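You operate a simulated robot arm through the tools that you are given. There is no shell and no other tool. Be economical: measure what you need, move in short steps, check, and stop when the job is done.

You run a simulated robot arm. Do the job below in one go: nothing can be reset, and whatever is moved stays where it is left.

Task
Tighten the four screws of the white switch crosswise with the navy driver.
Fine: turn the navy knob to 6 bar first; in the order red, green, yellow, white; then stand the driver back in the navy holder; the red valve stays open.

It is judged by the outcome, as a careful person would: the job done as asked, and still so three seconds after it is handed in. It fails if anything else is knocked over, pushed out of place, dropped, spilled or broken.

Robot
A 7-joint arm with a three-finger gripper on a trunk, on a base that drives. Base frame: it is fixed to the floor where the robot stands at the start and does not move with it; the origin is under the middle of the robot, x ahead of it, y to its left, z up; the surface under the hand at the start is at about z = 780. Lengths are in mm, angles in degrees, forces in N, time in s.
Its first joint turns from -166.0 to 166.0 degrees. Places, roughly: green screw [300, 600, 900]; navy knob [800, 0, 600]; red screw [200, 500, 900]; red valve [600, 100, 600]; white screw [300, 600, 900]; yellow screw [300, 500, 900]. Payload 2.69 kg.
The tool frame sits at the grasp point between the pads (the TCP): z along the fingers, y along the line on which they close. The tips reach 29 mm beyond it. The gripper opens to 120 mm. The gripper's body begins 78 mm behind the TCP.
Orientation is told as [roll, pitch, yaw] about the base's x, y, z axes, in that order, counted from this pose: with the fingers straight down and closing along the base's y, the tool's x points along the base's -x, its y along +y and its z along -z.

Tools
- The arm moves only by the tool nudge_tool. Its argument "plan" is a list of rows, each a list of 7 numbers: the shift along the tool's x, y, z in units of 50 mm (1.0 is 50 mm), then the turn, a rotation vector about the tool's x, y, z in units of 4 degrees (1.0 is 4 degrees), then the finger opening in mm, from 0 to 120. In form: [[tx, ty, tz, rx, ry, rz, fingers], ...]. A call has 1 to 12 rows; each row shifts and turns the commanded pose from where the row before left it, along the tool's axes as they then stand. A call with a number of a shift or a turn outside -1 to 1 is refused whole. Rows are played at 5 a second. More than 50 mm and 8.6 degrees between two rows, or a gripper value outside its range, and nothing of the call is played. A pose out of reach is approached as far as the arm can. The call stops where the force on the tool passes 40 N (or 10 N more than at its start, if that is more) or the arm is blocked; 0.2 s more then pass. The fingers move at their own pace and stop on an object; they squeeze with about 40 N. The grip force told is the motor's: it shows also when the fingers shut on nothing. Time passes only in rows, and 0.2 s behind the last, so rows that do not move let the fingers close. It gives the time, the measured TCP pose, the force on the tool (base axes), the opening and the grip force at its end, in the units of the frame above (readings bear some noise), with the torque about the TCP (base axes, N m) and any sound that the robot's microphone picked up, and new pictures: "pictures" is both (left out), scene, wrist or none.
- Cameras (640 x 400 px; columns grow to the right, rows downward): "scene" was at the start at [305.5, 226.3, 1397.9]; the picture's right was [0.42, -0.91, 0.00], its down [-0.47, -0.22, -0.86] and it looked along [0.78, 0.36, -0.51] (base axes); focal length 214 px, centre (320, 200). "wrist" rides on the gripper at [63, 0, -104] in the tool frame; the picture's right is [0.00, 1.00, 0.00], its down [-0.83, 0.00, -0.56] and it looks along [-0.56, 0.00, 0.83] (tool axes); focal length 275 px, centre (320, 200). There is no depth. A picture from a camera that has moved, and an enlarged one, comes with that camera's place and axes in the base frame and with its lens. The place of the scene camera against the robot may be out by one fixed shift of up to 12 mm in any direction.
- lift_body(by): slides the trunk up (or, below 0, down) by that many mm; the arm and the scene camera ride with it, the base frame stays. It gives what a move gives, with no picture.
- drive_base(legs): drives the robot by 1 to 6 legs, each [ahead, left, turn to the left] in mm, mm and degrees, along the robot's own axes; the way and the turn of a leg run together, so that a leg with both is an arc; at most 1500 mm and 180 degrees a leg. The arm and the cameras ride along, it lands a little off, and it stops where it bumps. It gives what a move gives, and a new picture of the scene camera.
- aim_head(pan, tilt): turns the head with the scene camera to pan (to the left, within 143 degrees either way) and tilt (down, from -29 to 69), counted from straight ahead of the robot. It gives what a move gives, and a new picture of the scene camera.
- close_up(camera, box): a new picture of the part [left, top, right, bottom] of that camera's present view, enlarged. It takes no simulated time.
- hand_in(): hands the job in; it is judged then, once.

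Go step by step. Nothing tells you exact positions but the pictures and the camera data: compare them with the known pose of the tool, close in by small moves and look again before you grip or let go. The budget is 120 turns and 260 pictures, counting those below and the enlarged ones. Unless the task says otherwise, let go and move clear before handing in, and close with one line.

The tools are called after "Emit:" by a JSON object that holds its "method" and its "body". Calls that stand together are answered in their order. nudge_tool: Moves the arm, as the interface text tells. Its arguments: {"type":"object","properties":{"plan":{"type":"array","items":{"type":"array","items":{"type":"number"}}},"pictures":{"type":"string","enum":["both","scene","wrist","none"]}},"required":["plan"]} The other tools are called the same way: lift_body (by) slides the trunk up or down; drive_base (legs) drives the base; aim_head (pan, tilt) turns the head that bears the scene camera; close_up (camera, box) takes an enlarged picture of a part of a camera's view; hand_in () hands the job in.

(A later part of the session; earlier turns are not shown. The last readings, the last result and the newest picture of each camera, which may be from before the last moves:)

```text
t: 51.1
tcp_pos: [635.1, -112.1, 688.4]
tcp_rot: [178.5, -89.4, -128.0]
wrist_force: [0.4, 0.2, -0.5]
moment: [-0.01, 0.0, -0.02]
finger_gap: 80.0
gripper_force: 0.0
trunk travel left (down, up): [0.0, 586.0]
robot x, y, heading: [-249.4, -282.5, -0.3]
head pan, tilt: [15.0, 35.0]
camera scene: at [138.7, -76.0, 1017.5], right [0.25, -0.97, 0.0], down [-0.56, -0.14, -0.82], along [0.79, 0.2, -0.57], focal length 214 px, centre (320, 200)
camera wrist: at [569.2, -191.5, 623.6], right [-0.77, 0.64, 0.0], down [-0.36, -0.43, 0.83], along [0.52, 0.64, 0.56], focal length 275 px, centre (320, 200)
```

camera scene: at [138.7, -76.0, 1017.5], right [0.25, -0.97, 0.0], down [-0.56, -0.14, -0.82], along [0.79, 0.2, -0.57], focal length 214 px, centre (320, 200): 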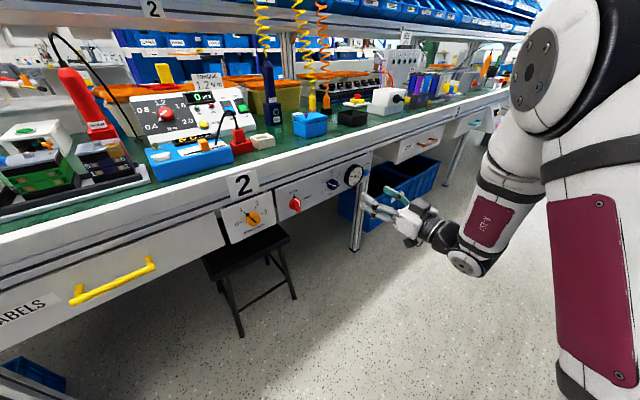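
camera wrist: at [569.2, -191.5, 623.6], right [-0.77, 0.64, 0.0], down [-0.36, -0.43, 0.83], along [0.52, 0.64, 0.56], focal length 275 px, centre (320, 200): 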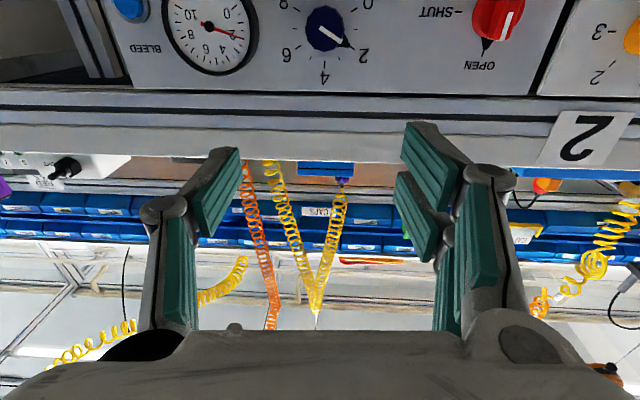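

I'm well aligned with the knob, which is at about [764, 49, 636]. I lower by 52 mm and pre-roll the gripper by -60°, so that the 120° clockwise turn stays balanced.

Emit:
{"method": "nudge_tool", "body": {"plan": [[0.52, 0, 0, 0, 0, 0, 70], [0.52, 0, 0, 0, 0, 0, 70]], "pictures": "wrist"}}

Emit:
{"method": "close_up", "body": {"camera": "wrist", "box": [200, 0, 440, 150]}}

```text
t: 51.7
tcp_pos: [636.1, -111.8, 634.5]
tcp_rot: [-176.7, -89.3, -132.6]
wrist_force: [0.1, 0.3, 0.3]
moment: [0.03, -0.01, -0.01]
finger_gap: 70.0
gripper_force: 0.1
trunk travel left (down, up): [0.0, 586.0]
robot x, y, heading: [-246.4, -286.2, -0.8]
head pan, tilt: [15.0, 35.0]
camera wrist: at [570.0, -192.2, 570.7], right [-0.77, 0.63, -0.01], down [-0.36, -0.43, 0.82], along [0.52, 0.64, 0.57], focal length 275 px, centre (320, 200)
```

wrist: 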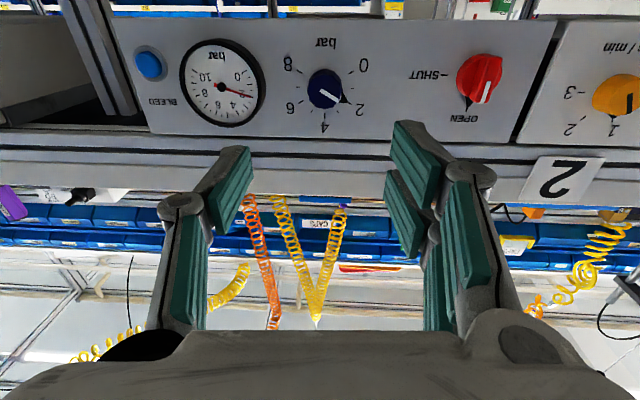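

```text
2.67 times, centred on (320, 75) of wrist
camera zoom: at [570.0, -192.2, 570.7], right [-0.77, 0.63, -0.01], down [-0.36, -0.43, 0.82], along [0.52, 0.64, 0.57], focal length 734 px, centre (320, 533)
```

zoom: 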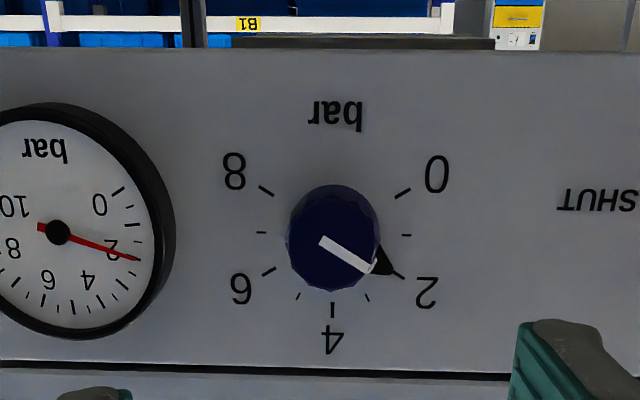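

The knob's face is about 183 mm ahead and 3–4 mm toward +y, and the 2→6 span is 120°. I roll -60° and advance most of the way.

Emit:
{"method": "nudge_tool", "body": {"plan": [[0, 0.07, 0, 0, 0, -1, 70], [0, 0, 0, 0, 0, -1, 70], [0, 0, 0, 0, 0, -1, 70], [0, 0, 0, 0, 0, -1, 70], [0, 0, 0, 0, 0, -1, 70], [0, 0, 0, 0, 0, -1, 70], [0, 0, 0, 0, 0, -1, 70], [0, 0, 0, 0, 0, -1, 70], [0, 0, 0, 0, 0, -1, 70], [0, 0, 0, 0, 0, -1, 70], [0, 0, 0, 0, 0, -1, 70], [0, 0, 0, 0, 0, -1, 70]], "pictures": "none"}}

Emit:
{"method": "nudge_tool", "body": {"plan": [[0, 0, 0, 0, 0, -1, 70], [0, 0, 0, 0, 0, -1, 70], [0, 0, 0, 0, 0, -1, 70], [0, 0, 0.7, 0, 0, 0, 70], [0, 0, 0.7, 0, 0, 0, 70], [0, 0, 0.8, 0, 0, 0, 70]], "pictures": "both"}}

Emit:
{"method": "close_up", "body": {"camera": "scene", "box": [290, 140, 450, 240]}}

```text
t: 54.3
tcp_pos: [654.1, -86.0, 647.7]
tcp_rot: [-90.7, -42.0, 140.9]
wrist_force: [-0.4, 0.0, 0.0]
moment: [0.02, -0.02, 0.0]
finger_gap: 70.0
gripper_force: 0.0
out of reach, approached as far as the arm can: row 8, 9, 10, 11, 12
trunk travel left (down, up): [0.0, 586.0]
robot x, y, heading: [-248.1, -285.0, -0.5]
head pan, tilt: [15.0, 35.0]
```

```text
t: 55.7
tcp_pos: [741.3, -8.3, 703.6]
tcp_rot: [-90.3, -30.2, 140.8]
wrist_force: [0.4, 0.5, 0.2]
moment: [0.0, 0.0, -0.03]
finger_gap: 70.0
gripper_force: 0.0
out of reach, approached as far as the arm can: row 1, 2, 3, 4, 5, 6
trunk travel left (down, up): [0.0, 586.0]
robot x, y, heading: [-249.6, -282.1, -0.6]
head pan, tilt: [15.0, 35.0]
camera scene: at [138.9, -76.6, 1017.5], right [0.25, -0.97, 0.0], down [-0.56, -0.14, -0.82], along [0.79, 0.2, -0.57], focal length 214 px, centre (320, 200)
camera wrist: at [717.1, -122.7, 672.3], right [-0.39, 0.32, -0.87], down [-0.91, 0.02, 0.41], along [0.15, 0.95, 0.28], focal length 275 px, centre (320, 200)
```

scene: 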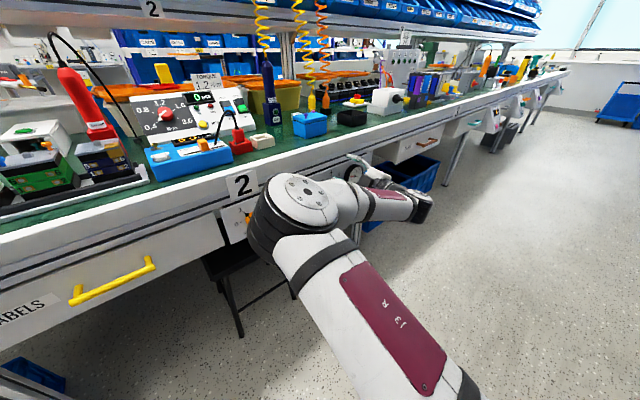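
wrist: 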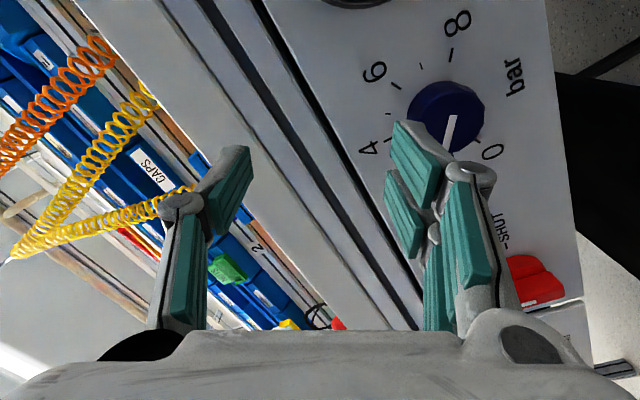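

```text
4.00 times, centred on (370, 190) of scene
camera zoom: at [138.9, -76.6, 1017.5], right [0.25, -0.97, 0.0], down [-0.56, -0.14, -0.82], along [0.79, 0.2, -0.57], focal length 858 px, centre (120, 240)
```

zoom: 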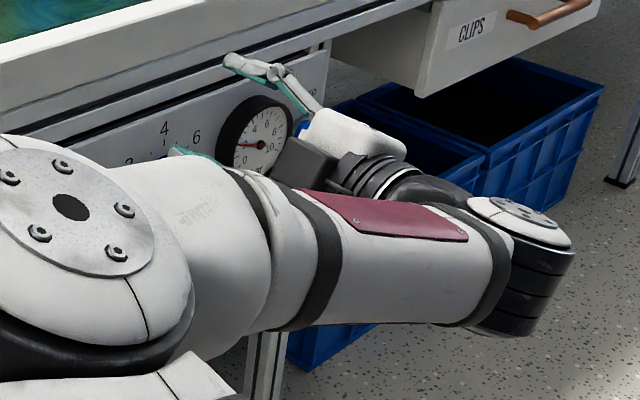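

The arm reconfigured oddly while rolling and the hand rose to z=704, though the tool still faces the panel. I'll retreat straight back and see what is reached.

Emit:
{"method": "nudge_tool", "body": {"plan": [[0, 0, -0.8, 0, 0, 0, 70], [0, 0, -0.8, 0, 0, 0, 70]], "pictures": "scene"}}

```text
t: 56.3
tcp_pos: [689.3, -71.2, 703.5]
tcp_rot: [-90.8, -30.0, 141.0]
wrist_force: [-0.3, 0.0, -0.1]
moment: [0.02, 0.01, -0.01]
finger_gap: 70.0
gripper_force: 0.0
trunk travel left (down, up): [0.0, 586.0]
robot x, y, heading: [-247.3, -282.8, -0.4]
head pan, tilt: [15.0, 35.0]
camera scene: at [138.7, -76.0, 1017.5], right [0.25, -0.97, 0.0], down [-0.56, -0.14, -0.82], along [0.79, 0.2, -0.57], focal length 214 px, centre (320, 200)
```

scene: 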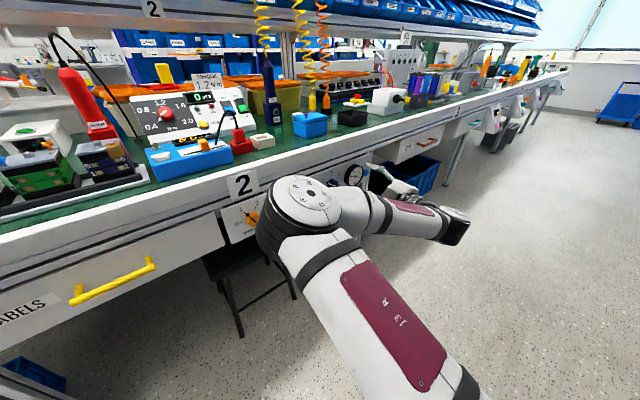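

The elbow swung over low and to the left. I'll roll back to neutral here, away from the panel, and check the posture.

Emit:
{"method": "nudge_tool", "body": {"plan": [[0, 0, -0.5, 0, 0, 1, 70], [0, 0, -0.5, 0, 0, 1, 70], [0, 0, 0, 0, 0, 1, 70], [0, 0, 0, 0, 0, 1, 70], [0, 0, 0, 0, 0, 1, 70], [0, 0, 0, 0, 0, 1, 70], [0, 0, 0, 0, 0, 1, 70], [0, 0, 0, 0, 0, 1, 70]], "pictures": "scene"}}

```text
t: 58.1
tcp_pos: [658.2, -109.4, 702.7]
tcp_rot: [-91.3, -62.1, 141.8]
wrist_force: [-0.4, -0.2, 0.3]
moment: [-0.01, 0.01, 0.0]
finger_gap: 69.9
gripper_force: 0.1
trunk travel left (down, up): [0.0, 586.0]
robot x, y, heading: [-246.3, -282.1, -0.8]
head pan, tilt: [15.0, 35.0]
camera scene: at [138.8, -76.4, 1017.5], right [0.25, -0.97, 0.0], down [-0.56, -0.14, -0.82], along [0.79, 0.2, -0.57], focal length 214 px, centre (320, 200)
```

scene: 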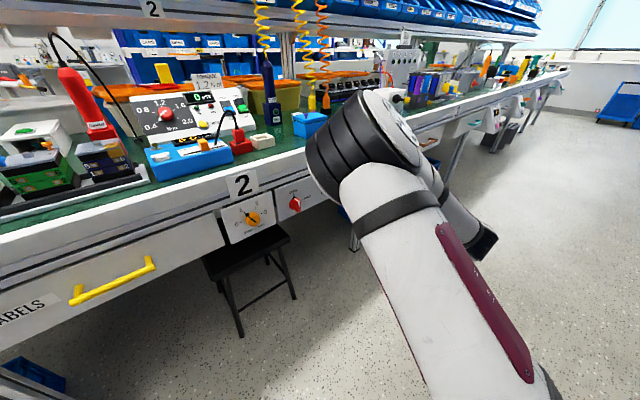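

The elbow swings with the roll. I'll continue to neutral and beyond to see how the positive side behaves.

Emit:
{"method": "nudge_tool", "body": {"plan": [[0, 0, 0, 0, 0, 1, 70], [0, 0, 0, 0, 0, 1, 70], [0, 0, 0, 0, 0, 1, 70], [0, 0, 0, 0, 0, 1, 70], [0, 0, 0, 0, 0, 1, 70], [0, 0, 0, 0, 0, 1, 70], [0, 0, 0, 0, 0, 1, 70]], "pictures": "none"}}

Emit:
{"method": "nudge_tool", "body": {"plan": [[0, 0, 0, 0, 0, 1, 70], [0, 0, 0, 0, 0, 1, 70], [0, 0, 0, 0, 0, 1, 70], [0, 0, 0, 0, 0, 1, 70], [0, 0, 0, 0, 0, 1, 70], [0, 0, 0, 0, 0, 1, 70], [0, 0, 0, 0, 0, 1, 70], [0, 0, 0, 0, 0, 1, 70], [0, 0, 0, 0, 0, 1, 70], [0, 0, 0, 0, 0, 1, 70]], "pictures": "both"}}

```text
t: 59.7
tcp_pos: [658.1, -109.2, 702.5]
tcp_rot: [173.1, -89.3, -122.5]
wrist_force: [-0.7, -0.1, 0.1]
moment: [-0.01, -0.01, -0.01]
finger_gap: 70.0
gripper_force: 0.1
trunk travel left (down, up): [0.0, 586.0]
robot x, y, heading: [-248.7, -288.4, -0.6]
head pan, tilt: [15.0, 35.0]
```

```text
t: 61.9
tcp_pos: [657.1, -109.2, 703.0]
tcp_rot: [91.0, -49.9, -40.2]
wrist_force: [0.2, -0.6, -0.4]
moment: [0.0, 0.02, 0.01]
finger_gap: 70.1
gripper_force: 0.1
trunk travel left (down, up): [0.0, 586.0]
robot x, y, heading: [-253.7, -282.6, -0.4]
head pan, tilt: [15.0, 35.0]
camera scene: at [138.8, -76.4, 1017.5], right [0.25, -0.97, 0.0], down [-0.56, -0.14, -0.82], along [0.79, 0.2, -0.57], focal length 214 px, centre (320, 200)
camera wrist: at [561.3, -163.3, 653.9], right [-0.6, 0.48, 0.64], down [0.05, -0.77, 0.63], along [0.8, 0.41, 0.44], focal length 275 px, centre (320, 200)
```

scene: 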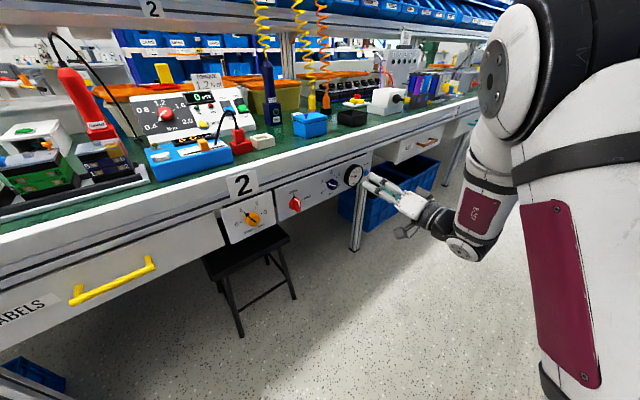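
wrist: 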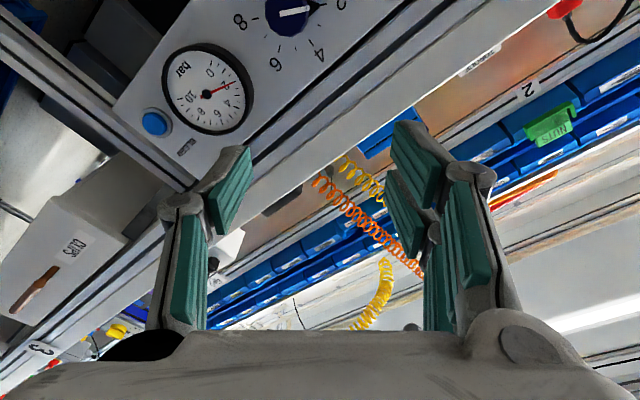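

The positive side works well with the elbow up. I'll turn the knob in two 60° bites. First I go back to neutral roll, then align at z=635.

Emit:
{"method": "nudge_tool", "body": {"plan": [[0, 0, 0, 0, 0, -1, 70], [0, 0, 0, 0, 0, -1, 70], [0, 0, 0, 0, 0, -1, 70], [0, 0, 0, 0, 0, -1, 70], [0, 0, 0, 0, 0, -1, 70], [0, 0, 0, 0, 0, -1, 70], [0, 0, 0, 0, 0, -1, 70], [0, 0, 0, 0, 0, -1, 70], [0, 0, 0, 0, 0, -1, 70], [0, 0, 0, 0, 0, -1, 70], [0.68, 0.18, 0, 0, 0, 0, 70], [0.68, 0.18, 0, 0, 0, 0, 70]], "pictures": "wrist"}}

Emit:
{"method": "close_up", "body": {"camera": "wrist", "box": [200, 0, 440, 150]}}

```text
t: 64.5
tcp_pos: [644.7, -96.7, 636.0]
tcp_rot: [-176.6, -89.2, -132.9]
wrist_force: [-0.7, 0.3, -0.5]
moment: [0.02, 0.03, 0.02]
finger_gap: 70.0
gripper_force: 0.0
trunk travel left (down, up): [0.0, 586.0]
robot x, y, heading: [-248.0, -285.5, -0.2]
head pan, tilt: [15.0, 35.0]
camera wrist: at [579.5, -176.6, 572.7], right [-0.77, 0.64, -0.01], down [-0.36, -0.43, 0.82], along [0.52, 0.64, 0.57], focal length 275 px, centre (320, 200)
```

wrist: 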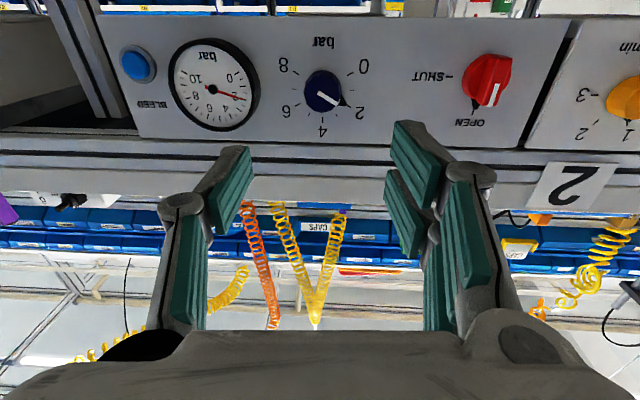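

```text
2.67 times, centred on (320, 75) of wrist
camera zoom: at [579.5, -176.6, 572.7], right [-0.77, 0.64, -0.01], down [-0.36, -0.43, 0.82], along [0.52, 0.64, 0.57], focal length 734 px, centre (320, 533)
```

zoom: 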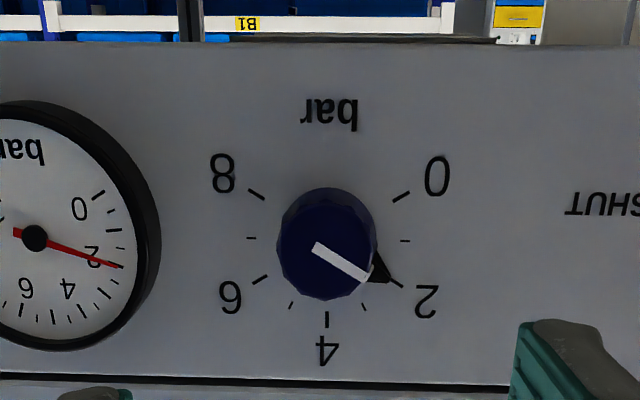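

I'm centred within 2–3 mm. I advance toward the knob.

Emit:
{"method": "nudge_tool", "body": {"plan": [[0, 0.05, 0.6, 0, 0, 0, 64], [0, 0, 0.6, 0, 0, 0, 64], [0, 0, 0.6, 0, 0, 0, 64], [0, 0, 0.5, 0, 0, 0, 64]], "pictures": "both"}}

Emit:
{"method": "close_up", "body": {"camera": "scene", "box": [260, 140, 420, 240]}}

```text
t: 65.5
tcp_pos: [716.0, -5.8, 638.4]
tcp_rot: [178.1, -89.5, -127.5]
wrist_force: [0.4, 0.5, 0.0]
moment: [0.0, -0.01, 0.01]
finger_gap: 64.0
gripper_force: 0.0
trunk travel left (down, up): [0.0, 586.0]
robot x, y, heading: [-248.2, -286.8, -0.6]
head pan, tilt: [15.0, 35.0]
camera scene: at [138.8, -76.5, 1017.5], right [0.25, -0.97, 0.0], down [-0.56, -0.14, -0.82], along [0.79, 0.2, -0.57], focal length 214 px, centre (320, 200)
camera wrist: at [651.4, -85.9, 574.8], right [-0.77, 0.64, 0.0], down [-0.36, -0.43, 0.82], along [0.52, 0.64, 0.57], focal length 275 px, centre (320, 200)
```

scene: 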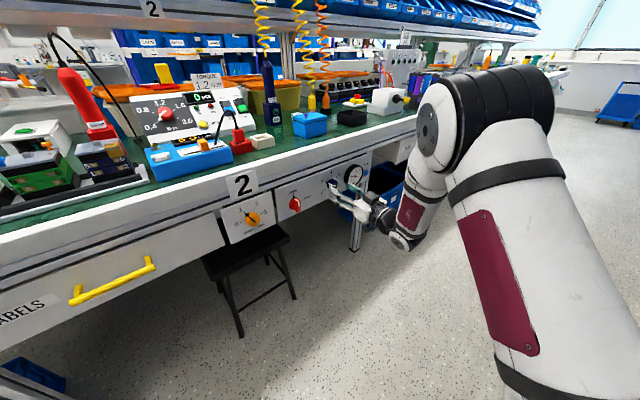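
wrist: 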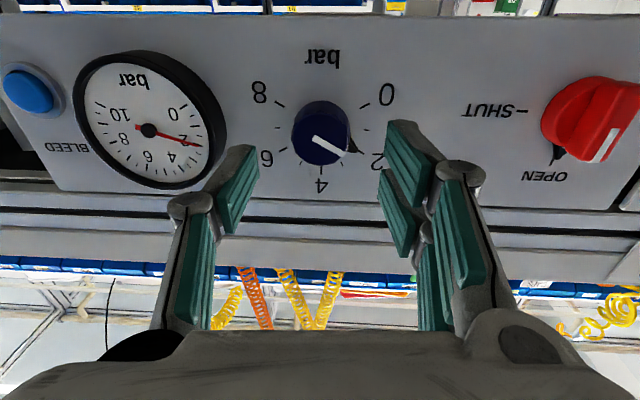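

```text
4.00 times, centred on (340, 190) of scene
camera zoom: at [138.8, -76.5, 1017.5], right [0.25, -0.97, 0.0], down [-0.56, -0.14, -0.82], along [0.79, 0.2, -0.57], focal length 858 px, centre (240, 240)
```

zoom: 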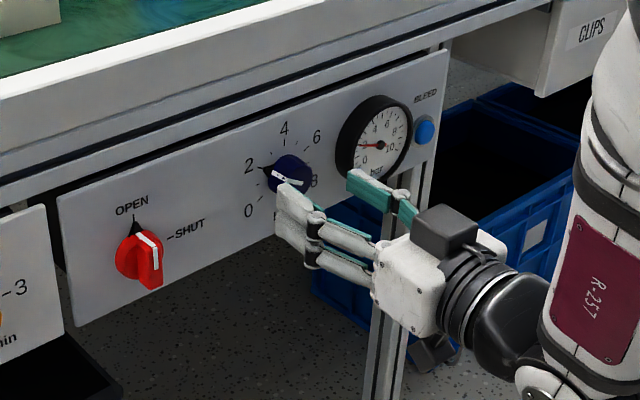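

It looks good. I go down 4 mm, advance 36 mm and close on the knob.

Emit:
{"method": "nudge_tool", "body": {"plan": [[0.08, 0, 0.4, 0, 0, 0, 64], [0, 0, 0.32, 0, 0, 0, 64], [0, 0, 0, 0, 0, 0, 30], [0, 0, 0, 0, 0, 0, 30], [0, 0, 0, 0, 0, 0, 30]], "pictures": "both"}}

Emit:
{"method": "close_up", "body": {"camera": "scene", "box": [260, 140, 420, 240]}}

```text
t: 66.7
tcp_pos: [740.6, 20.7, 633.1]
tcp_rot: [179.3, -89.3, -128.7]
wrist_force: [-2.0, -1.7, -0.5]
moment: [0.11, -0.11, -0.01]
finger_gap: 34.8
gripper_force: 45.0
trunk travel left (down, up): [0.0, 586.0]
robot x, y, heading: [-249.3, -285.5, -0.8]
head pan, tilt: [15.0, 35.0]
camera scene: at [138.8, -76.4, 1017.5], right [0.25, -0.97, 0.0], down [-0.56, -0.14, -0.82], along [0.79, 0.2, -0.57], focal length 214 px, centre (320, 200)
camera wrist: at [673.5, -58.1, 569.4], right [-0.77, 0.64, 0.0], down [-0.36, -0.43, 0.82], along [0.52, 0.64, 0.57], focal length 275 px, centre (320, 200)
```

scene: 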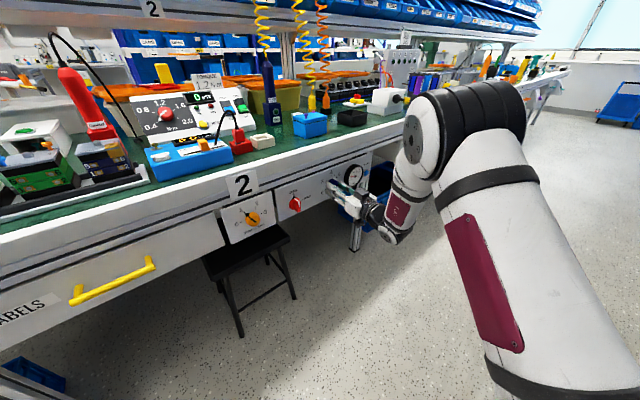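
wrist: 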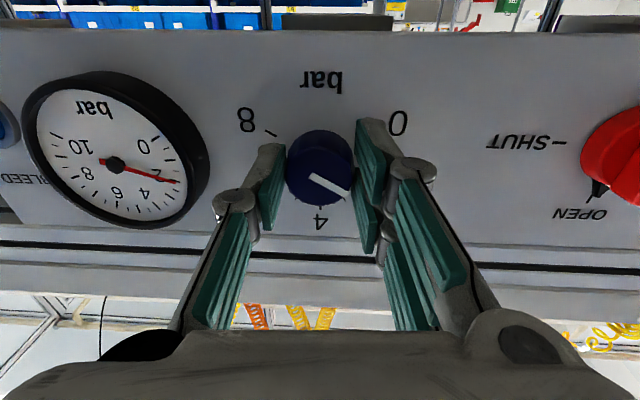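

```text
4.00 times, centred on (340, 190) of scene
camera zoom: at [138.8, -76.4, 1017.5], right [0.25, -0.97, 0.0], down [-0.56, -0.14, -0.82], along [0.79, 0.2, -0.57], focal length 858 px, centre (240, 240)
```

zoom: 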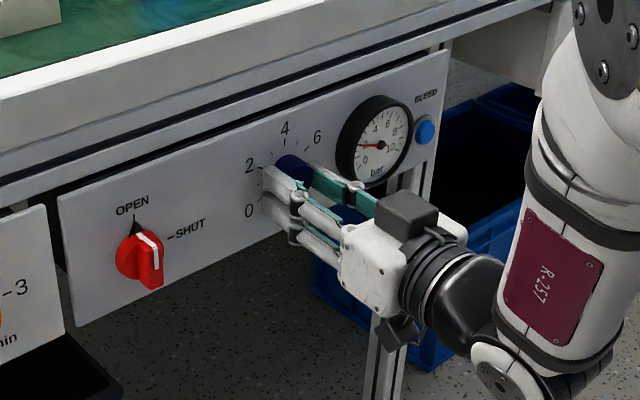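

I have the knob gripped (35 mm wide). I turn it 20° as a test and watch the gauge.

Emit:
{"method": "nudge_tool", "body": {"plan": [[0, 0, 0, 0, 0, 1, 25], [0, 0, 0, 0, 0, 1, 25], [0, 0, 0, 0, 0, 1, 25], [0, 0, 0, 0, 0, 1, 25], [0, 0, 0, 0, 0, 1, 25]], "pictures": "wrist"}}

Emit:
{"method": "nudge_tool", "body": {"plan": [[0, 0, 0, 0, 0, 1, 25], [0, 0, 0, 0, 0, 1, 25], [0, 0, 0, 0, 0, 1, 25], [0, 0, 0, 0, 0, 1, 25], [0, 0, 0, 0, 0, 1, 25], [0, 0, 0, 0, 0, 1, 25], [0, 0, 0, 0, 0, 1, 25], [0, 0, 0, 0, 0, 1, 25], [0, 0, 0, 0, 0, 1, 25], [0, 0, 0, 0, 0, 1, 25]], "pictures": "both"}}

```text
t: 67.9
tcp_pos: [738.6, 21.4, 633.2]
tcp_rot: [91.9, -69.9, -41.1]
wrist_force: [-6.0, 3.2, 3.5]
moment: [-0.65, 0.4, 0.42]
finger_gap: 34.6
gripper_force: 44.9
trunk travel left (down, up): [0.0, 586.0]
robot x, y, heading: [-249.8, -283.6, -0.4]
head pan, tilt: [15.0, 35.0]
camera wrist: at [656.0, -44.0, 573.3], right [-0.73, 0.59, 0.34], down [-0.14, -0.62, 0.78], along [0.67, 0.52, 0.53], focal length 275 px, centre (320, 200)
```

wrist: 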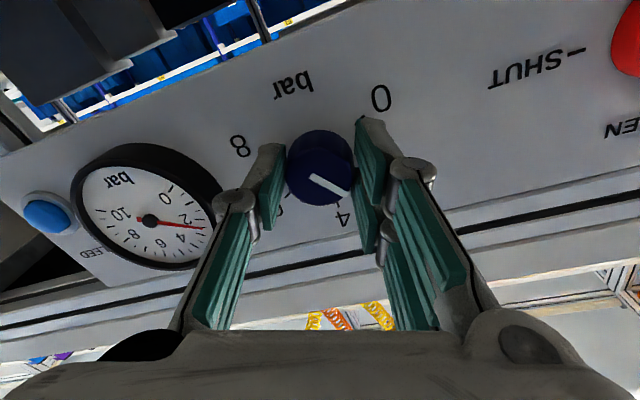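

```text
t: 70.1
tcp_pos: [737.6, 24.7, 635.3]
tcp_rot: [91.1, -30.0, -39.7]
wrist_force: [-15.7, 16.8, 16.2]
moment: [-0.21, 0.02, 1.23]
finger_gap: 34.4
gripper_force: 44.7
trunk travel left (down, up): [0.0, 586.0]
robot x, y, heading: [-249.4, -286.0, -0.4]
head pan, tilt: [15.0, 35.0]
camera scene: at [138.0, -76.1, 1017.8], right [0.25, -0.97, 0.0], down [-0.55, -0.14, -0.82], along [0.79, 0.2, -0.57], focal length 214 px, centre (320, 200)
camera wrist: at [629.7, -22.4, 602.3], right [-0.4, 0.31, 0.86], down [0.2, -0.89, 0.41], along [0.89, 0.34, 0.29], focal length 275 px, centre (320, 200)
```

scene: 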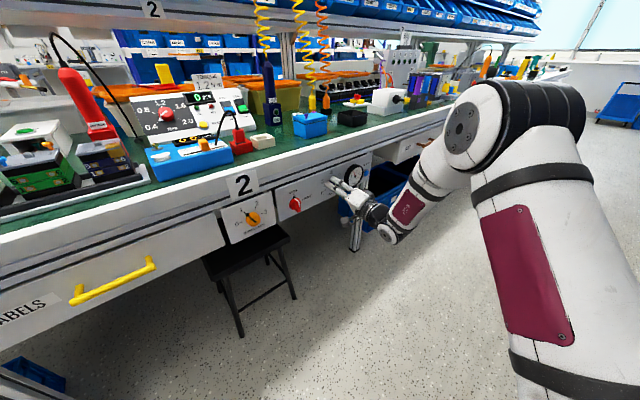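
wrist: 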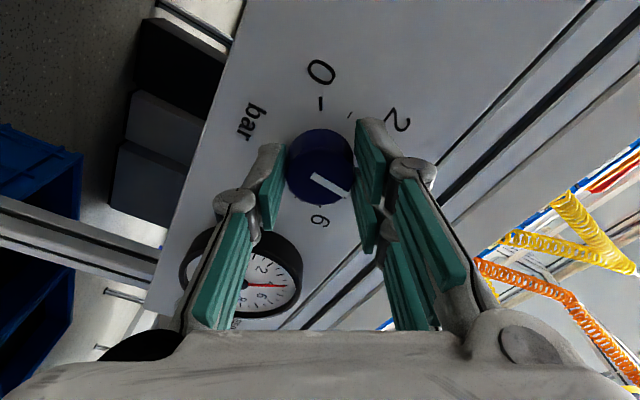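

The knob has turned 60°, to about 4. Side force is building up, so I'll ease the hand with it and continue turning.

Emit:
{"method": "nudge_tool", "body": {"plan": [[0, 0.08, 0, 0, 0, 0, 25], [0, 0, 0, 0, 0, 1, 25], [0, 0, 0, 0, 0, 1, 25], [0, 0, 0, 0, 0, 1, 25], [0, 0, 0, 0, 0, 1, 25], [0, 0, 0, 0, 0, 1, 25]], "pictures": "none"}}

```text
t: 71.5
tcp_pos: [736.7, 23.5, 636.0]
tcp_rot: [90.7, -9.9, -39.5]
wrist_force: [2.3, 22.5, 1.8]
moment: [-0.14, 0.07, 0.87]
finger_gap: 34.3
gripper_force: 44.8
trunk travel left (down, up): [0.0, 586.0]
robot x, y, heading: [-247.2, -283.6, -0.7]
head pan, tilt: [15.0, 35.0]
```

Forces are moderate, so I continue the remaining 40°.

Emit:
{"method": "nudge_tool", "body": {"plan": [[0.05, 0, 0.08, 0, 0, 1, 25], [0, 0, 0.08, 0, 0, 1, 25], [0, 0, 0, 0, 0, 1, 25], [0, 0, 0, 0, 0, 1, 25], [0, 0, 0, 0, 0, 1, 25]], "pictures": "none"}}

Emit:
{"method": "nudge_tool", "body": {"plan": [[0, 0, 0, 0, 0, 1, 25], [0, 0, 0, 0, 0, 1, 25], [0, 0, 0, 0, 0, 1, 25], [0, 0, 0, 0, 0, 1, 25], [0, 0, 0, 0, 0, 1, 25]], "pictures": "both"}}

Emit:
{"method": "close_up", "body": {"camera": "scene", "box": [260, 140, 420, 240]}}

Emit:
{"method": "close_up", "body": {"camera": "wrist", "box": [200, 80, 440, 230]}}

```text
t: 72.0
tcp_pos: [738.0, 22.3, 636.1]
tcp_rot: [90.7, -4.3, -39.7]
wrist_force: [-10.6, -7.0, 5.8]
moment: [0.45, -0.35, -0.17]
finger_gap: 34.2
gripper_force: 45.1
trunk travel left (down, up): [0.0, 586.0]
robot x, y, heading: [-248.9, -286.5, -0.5]
head pan, tilt: [15.0, 35.0]
stopped in row 2: the force on the tool passed its limit at 52 N (the readings are from after the stop); the commanded pose is now the measured one
```

```text
t: 73.2
tcp_pos: [739.3, 23.8, 636.8]
tcp_rot: [90.7, 15.6, -39.5]
wrist_force: [-15.1, -8.1, 15.3]
moment: [-0.01, -0.02, -0.76]
finger_gap: 34.2
gripper_force: 44.3
trunk travel left (down, up): [0.0, 586.0]
robot x, y, heading: [-247.7, -283.6, -0.4]
head pan, tilt: [15.0, 35.0]
camera scene: at [138.3, -77.1, 1017.9], right [0.25, -0.97, 0.0], down [-0.56, -0.14, -0.82], along [0.79, 0.2, -0.57], focal length 214 px, centre (320, 200)
camera wrist: at [625.2, -18.0, 652.8], right [0.2, -0.18, 0.96], down [0.26, -0.94, -0.23], along [0.94, 0.3, -0.14], focal length 275 px, centre (320, 200)
```

scene: 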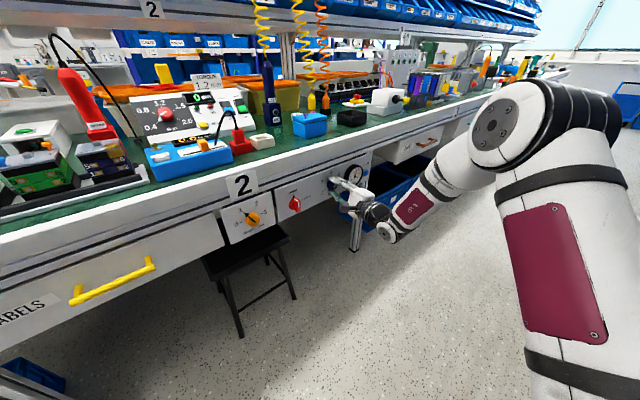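
wrist: 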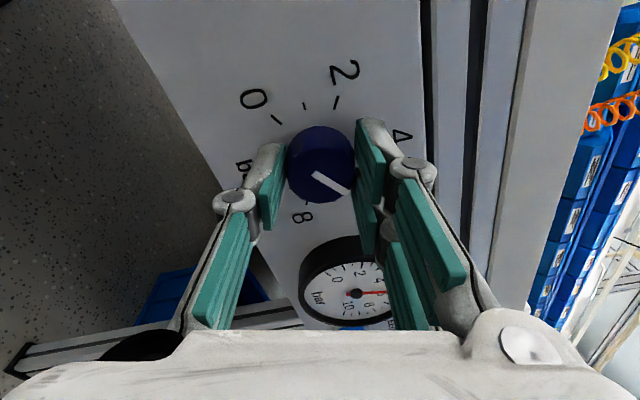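

```text
4.00 times, centred on (340, 190) of scene
camera zoom: at [138.3, -77.1, 1017.9], right [0.25, -0.97, 0.0], down [-0.56, -0.14, -0.82], along [0.79, 0.2, -0.57], focal length 858 px, centre (240, 240)
```

zoom: 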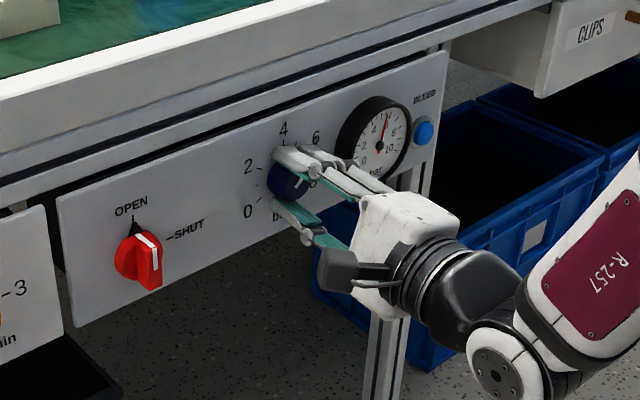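

```text
2.67 times, centred on (320, 155) of wrist
camera zoom: at [625.2, -18.0, 652.8], right [0.2, -0.18, 0.96], down [0.26, -0.94, -0.23], along [0.94, 0.3, -0.14], focal length 734 px, centre (320, 320)
```

zoom: 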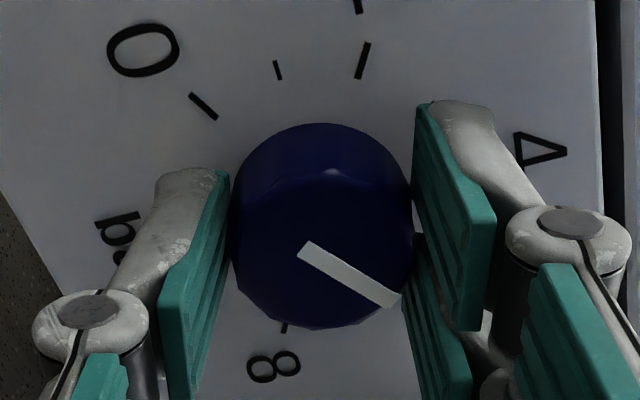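

About 105° is done and the gauge reads about 5.3. I turn the remaining ~14.5° and read the gauge.

Emit:
{"method": "nudge_tool", "body": {"plan": [[0, 0, 0, 0, 0, 0.9, 25], [0, 0, 0, 0, 0, 0.9, 25], [0, 0, 0, 0, 0, 0.9, 25], [0, 0, 0, 0, 0, 0.9, 25]], "pictures": "none"}}

Emit:
{"method": "close_up", "body": {"camera": "scene", "box": [320, 150, 380, 188]}}

Emit:
{"method": "close_up", "body": {"camera": "wrist", "box": [220, 80, 420, 330]}}

```text
t: 74.2
tcp_pos: [739.1, 22.7, 636.4]
tcp_rot: [90.8, 30.1, -39.4]
wrist_force: [-1.0, -1.8, 17.6]
moment: [-0.21, 0.07, -0.82]
finger_gap: 34.5
gripper_force: 44.9
trunk travel left (down, up): [0.0, 586.0]
robot x, y, heading: [-247.5, -283.0, -0.4]
head pan, tilt: [15.0, 35.0]
```

```text
10.53 times, centred on (350, 169) of scene
camera zoom: at [138.5, -77.0, 1017.8], right [0.25, -0.97, 0.0], down [-0.56, -0.14, -0.82], along [0.79, 0.2, -0.57], focal length 2258 px, centre (4, 526)
```

zoom: 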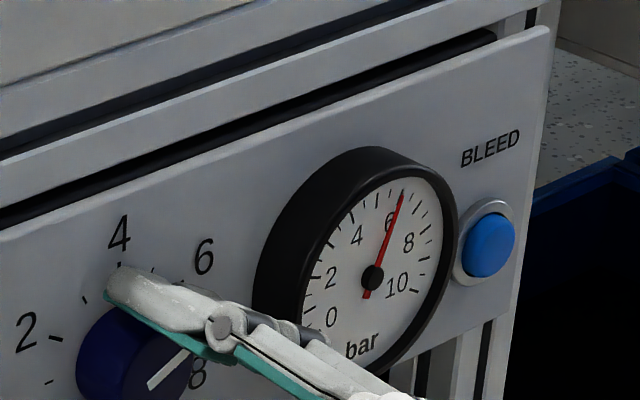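

```text
1.60 times, centred on (320, 205) of wrist
camera zoom: at [629.9, -21.9, 667.5], right [0.38, -0.33, 0.87], down [0.2, -0.88, -0.42], along [0.9, 0.33, -0.27], focal length 440 px, centre (320, 192)
```

zoom: 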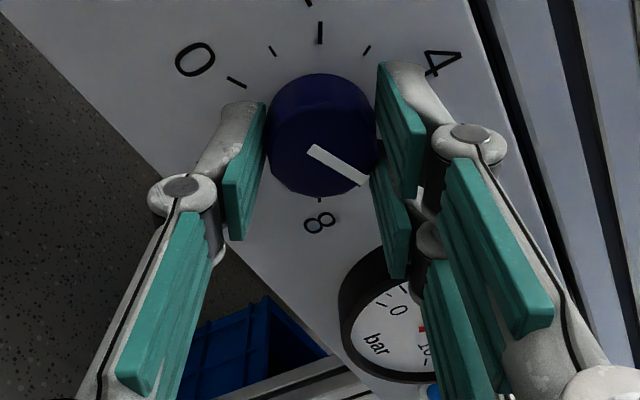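

The gauge points at about 6. I release, back away and look squarely.

Emit:
{"method": "nudge_tool", "body": {"plan": [[0, 0, 0, 0, 0, 0, 45], [0, 0, 0, 0, 0, 0, 64], [0, 0, 0, 0, 0, 0, 64], [0, 0, -0.8, 0, 0, 0, 64], [0, 0, -0.8, 0, 0, 0, 64], [0, 0, -0.8, 0, 0, 0, 64], [0, 0, -0.8, 0, 0, 0, 64]], "pictures": "wrist"}}

Emit:
{"method": "close_up", "body": {"camera": "scene", "box": [300, 150, 380, 200]}}

Emit:
{"method": "close_up", "body": {"camera": "wrist", "box": [180, 100, 500, 300]}}

```text
t: 75.8
tcp_pos: [637.4, -100.1, 633.1]
tcp_rot: [90.7, 30.0, -39.3]
wrist_force: [-0.4, -0.6, 0.2]
moment: [0.01, -0.01, -0.03]
finger_gap: 64.3
gripper_force: 0.1
trunk travel left (down, up): [0.0, 586.0]
robot x, y, heading: [-247.3, -279.1, -0.6]
head pan, tilt: [15.0, 35.0]
camera wrist: at [528.0, -145.0, 663.2], right [0.38, -0.32, 0.87], down [0.2, -0.88, -0.42], along [0.9, 0.33, -0.27], focal length 275 px, centre (320, 200)
```

wrist: 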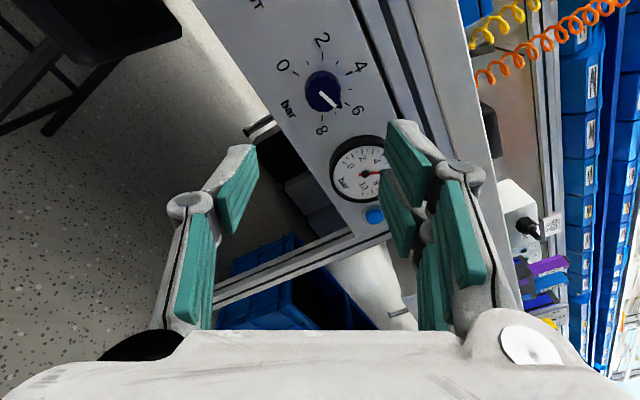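

```text
8.00 times, centred on (340, 175) of scene
camera zoom: at [138.9, -76.5, 1017.5], right [0.25, -0.97, 0.0], down [-0.56, -0.14, -0.82], along [0.79, 0.2, -0.57], focal length 1716 px, centre (160, 400)
```

zoom: 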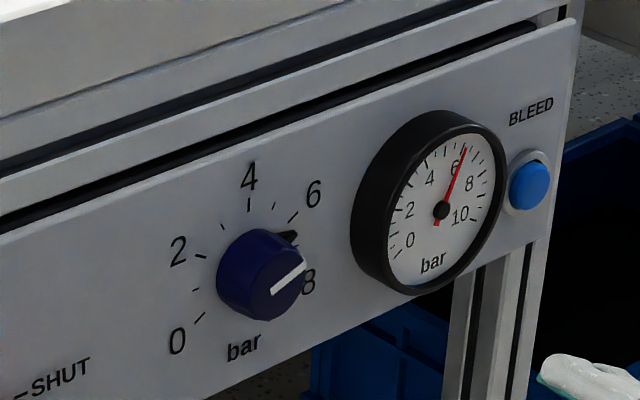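

```text
2.00 times, centred on (340, 200) of wrist
camera zoom: at [528.0, -145.0, 663.2], right [0.38, -0.32, 0.87], down [0.2, -0.88, -0.42], along [0.9, 0.33, -0.27], focal length 551 px, centre (280, 200)
```

zoom: 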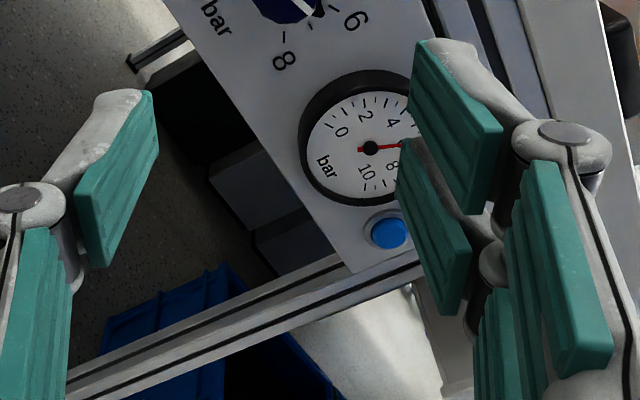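

Emit:
{"method": "close_up", "body": {"camera": "wrist", "box": [260, 20, 400, 148]}}

```text
3.12 times, centred on (330, 84) of wrist
camera zoom: at [528.0, -145.0, 663.2], right [0.38, -0.32, 0.87], down [0.2, -0.88, -0.42], along [0.9, 0.33, -0.27], focal length 860 px, centre (289, 562)
```

zoom: 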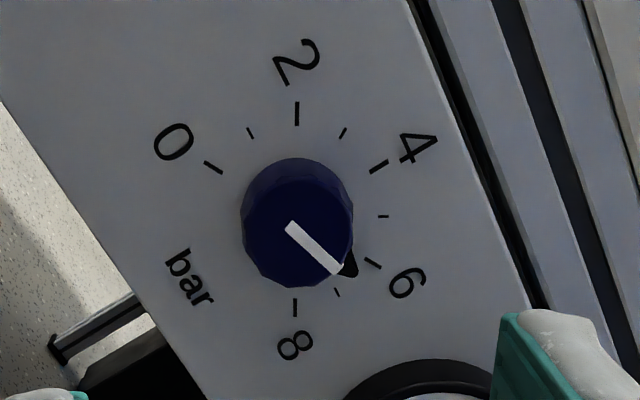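

Emit:
{"method": "close_up", "body": {"camera": "scene", "box": [342, 160, 368, 188]}}

Emit:
{"method": "nudge_tool", "body": {"plan": [[0.4, 0.1, 0, 0, 0, -1, 64], [0.4, 0.1, 0, 0, 0, -1, 64], [0, 0, 0, 0, 0, -1, 64], [0, 0, 0, 0, 0, -1, 64], [0, 0, 0, 0, 0, -1, 64]], "pictures": "wrist"}}

Emit:
{"method": "close_up", "body": {"camera": "wrist", "box": [220, 60, 460, 210]}}

```text
14.29 times, centred on (355, 174) of scene
camera zoom: at [138.9, -76.5, 1017.5], right [0.25, -0.97, 0.0], down [-0.56, -0.14, -0.82], along [0.79, 0.2, -0.57], focal length 3064 px, centre (-180, 571)
```

zoom: 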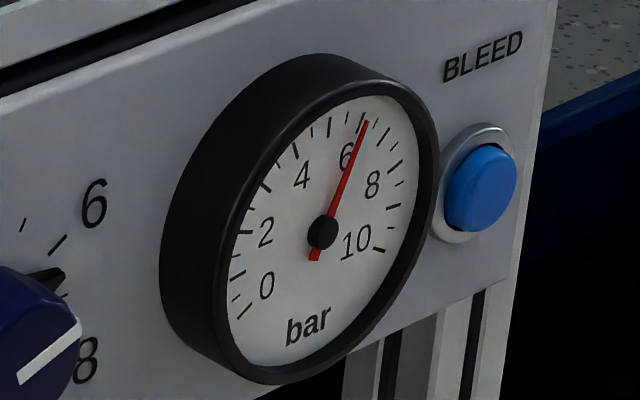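

```text
t: 77.0
tcp_pos: [613.5, -81.4, 662.6]
tcp_rot: [90.7, 10.1, -39.7]
wrist_force: [0.0, 0.9, 0.1]
moment: [-0.03, 0.02, -0.01]
finger_gap: 63.9
gripper_force: 0.0
trunk travel left (down, up): [0.0, 586.0]
robot x, y, heading: [-246.9, -281.9, -0.5]
head pan, tilt: [15.0, 35.0]
camera wrist: at [498.9, -120.8, 671.3], right [0.12, -0.12, 0.99], down [0.28, -0.95, -0.15], along [0.95, 0.29, -0.09], focal length 275 px, centre (320, 200)
```

wrist: 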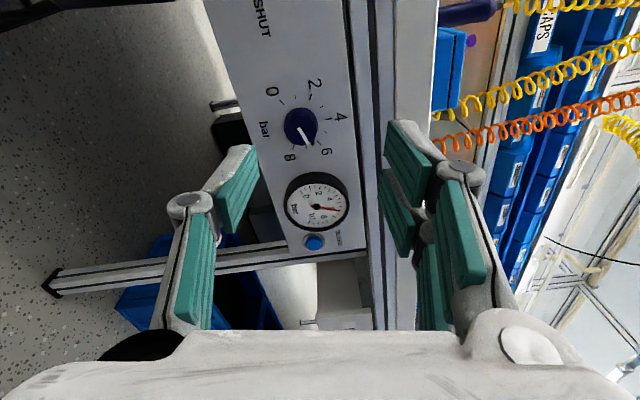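

```text
2.67 times, centred on (340, 135) of wrist
camera zoom: at [498.9, -120.8, 671.3], right [0.12, -0.12, 0.99], down [0.28, -0.95, -0.15], along [0.95, 0.29, -0.09], focal length 734 px, centre (267, 373)
```

zoom: 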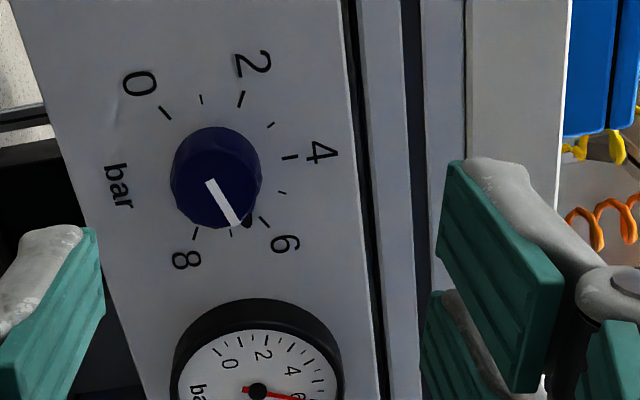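

The gauge and the pointer both suggest about 6.3, so I'll regrip and turn back roughly 8°. I move to the same grip point.

Emit:
{"method": "nudge_tool", "body": {"plan": [[-0.36, -0.235, 0.3, 0, 0, 0, 64], [-0.36, -0.235, 0.5, 0, 0, 0, 64], [0, 0, 0.6, 0, 0, 0, 64], [0, 0, 0.6, 0, 0, 0, 64], [0, 0, 0.6, 0, 0, 0, 64], [0, 0, 0.55, 0, 0, 0, 64]], "pictures": "wrist"}}

```text
t: 78.4
tcp_pos: [738.4, 20.4, 633.1]
tcp_rot: [90.5, 10.1, -39.6]
wrist_force: [-1.0, 0.8, -0.3]
moment: [-0.01, 0.0, 0.0]
finger_gap: 63.9
gripper_force: 0.2
trunk travel left (down, up): [0.0, 586.0]
robot x, y, heading: [-249.1, -285.0, -1.0]
head pan, tilt: [15.0, 35.0]
camera wrist: at [623.7, -18.9, 641.9], right [0.13, -0.12, 0.99], down [0.28, -0.95, -0.15], along [0.95, 0.29, -0.09], focal length 275 px, centre (320, 200)
```

wrist: 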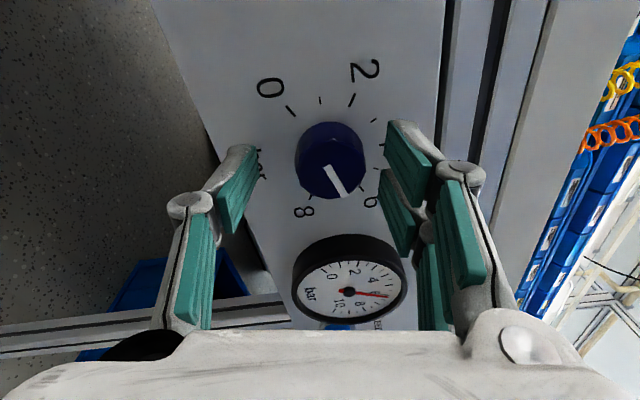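

Emit:
{"method": "nudge_tool", "body": {"plan": [[0, 0.06, 0, 0, 0, 0, 50], [0, 0, 0, 0, 0, 0, 25], [0, 0, 0, 0, 0, 0, 25], [0, 0, 0, 0, 0, 0, 25], [0, 0, 0, 0, 0, -1, 25], [0, 0, 0, 0, 0, -1, 25], [0, 0, 0, 0, 0, 0, 25]], "pictures": "none"}}

Emit:
{"method": "close_up", "body": {"camera": "scene", "box": [342, 160, 368, 188]}}

Emit:
{"method": "close_up", "body": {"camera": "wrist", "box": [240, 80, 420, 330]}}

```text
t: 80.0
tcp_pos: [737.1, 20.6, 636.2]
tcp_rot: [90.6, 2.0, -39.6]
wrist_force: [20.0, 14.3, 3.3]
moment: [-0.01, -0.04, -0.13]
finger_gap: 34.0
gripper_force: 45.3
trunk travel left (down, up): [0.0, 586.0]
robot x, y, heading: [-248.4, -286.6, -0.8]
head pan, tilt: [15.0, 35.0]
```

```text
14.29 times, centred on (355, 174) of scene
camera zoom: at [139.4, -76.5, 1017.4], right [0.25, -0.97, 0.0], down [-0.56, -0.14, -0.82], along [0.79, 0.2, -0.57], focal length 3064 px, centre (-180, 571)
```

zoom: 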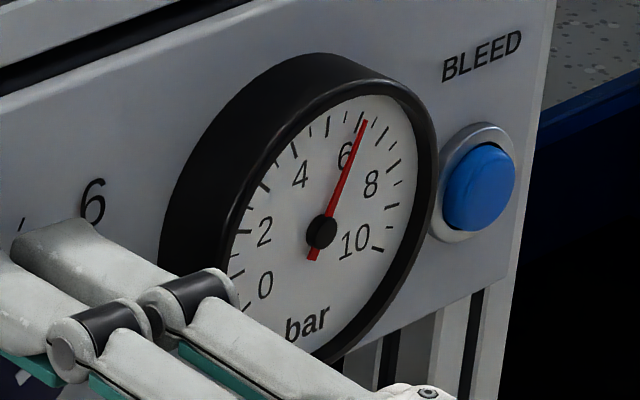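

```text
1.60 times, centred on (330, 205) of wrist
camera zoom: at [623.5, -18.4, 637.7], right [0.02, -0.03, 1.0], down [0.28, -0.96, -0.03], along [0.96, 0.28, -0.01], focal length 440 px, centre (304, 192)
```

zoom: 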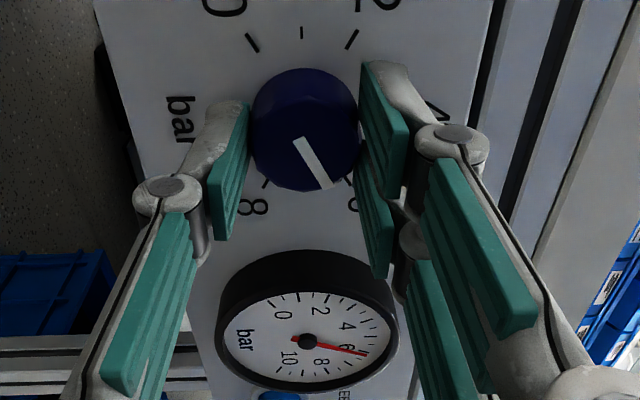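

Emit:
{"method": "close_up", "body": {"camera": "wrist", "box": [270, 235, 400, 330]}}

```text
4.21 times, centred on (335, 282) of wrist
camera zoom: at [623.5, -18.4, 637.7], right [0.02, -0.03, 1.0], down [0.28, -0.96, -0.03], along [0.96, 0.28, -0.01], focal length 1159 px, centre (257, -147)
```

zoom: 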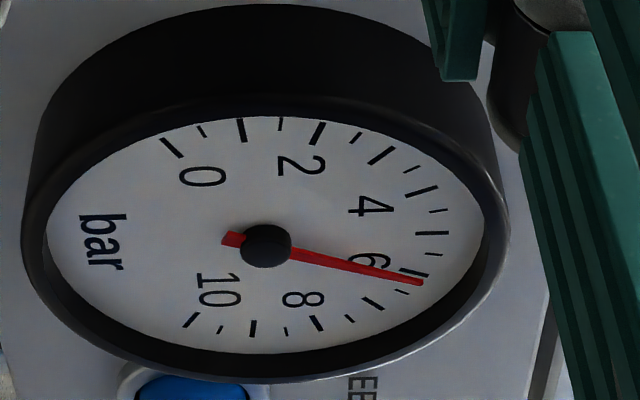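

The gauge reads about 6.1 now. I turn back another ~4°.

Emit:
{"method": "nudge_tool", "body": {"plan": [[0, 0, 0, 0, 0, -1, 25], [0, 0, 0, 0, 0, 0, 25], [0, 0, 0, 0, 0, 0, 25]], "pictures": "none"}}

Emit:
{"method": "close_up", "body": {"camera": "wrist", "box": [270, 235, 400, 330]}}

```text
t: 80.8
tcp_pos: [739.0, 21.7, 636.8]
tcp_rot: [90.6, -2.0, -39.7]
wrist_force: [24.1, 16.9, 4.0]
moment: [0.02, -0.01, -0.21]
finger_gap: 34.1
gripper_force: 45.3
trunk travel left (down, up): [0.0, 586.0]
robot x, y, heading: [-248.4, -283.2, -0.8]
head pan, tilt: [15.0, 35.0]
```

```text
4.21 times, centred on (335, 282) of wrist
camera zoom: at [623.5, -18.5, 633.3], right [-0.04, 0.02, 1.0], down [0.28, -0.96, 0.03], along [0.96, 0.28, 0.03], focal length 1159 px, centre (257, -147)
```

zoom: 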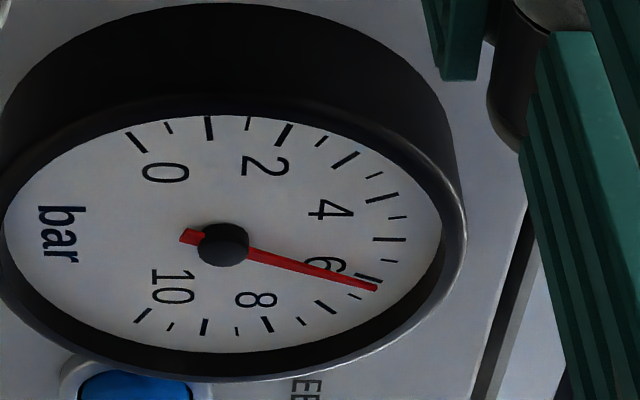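

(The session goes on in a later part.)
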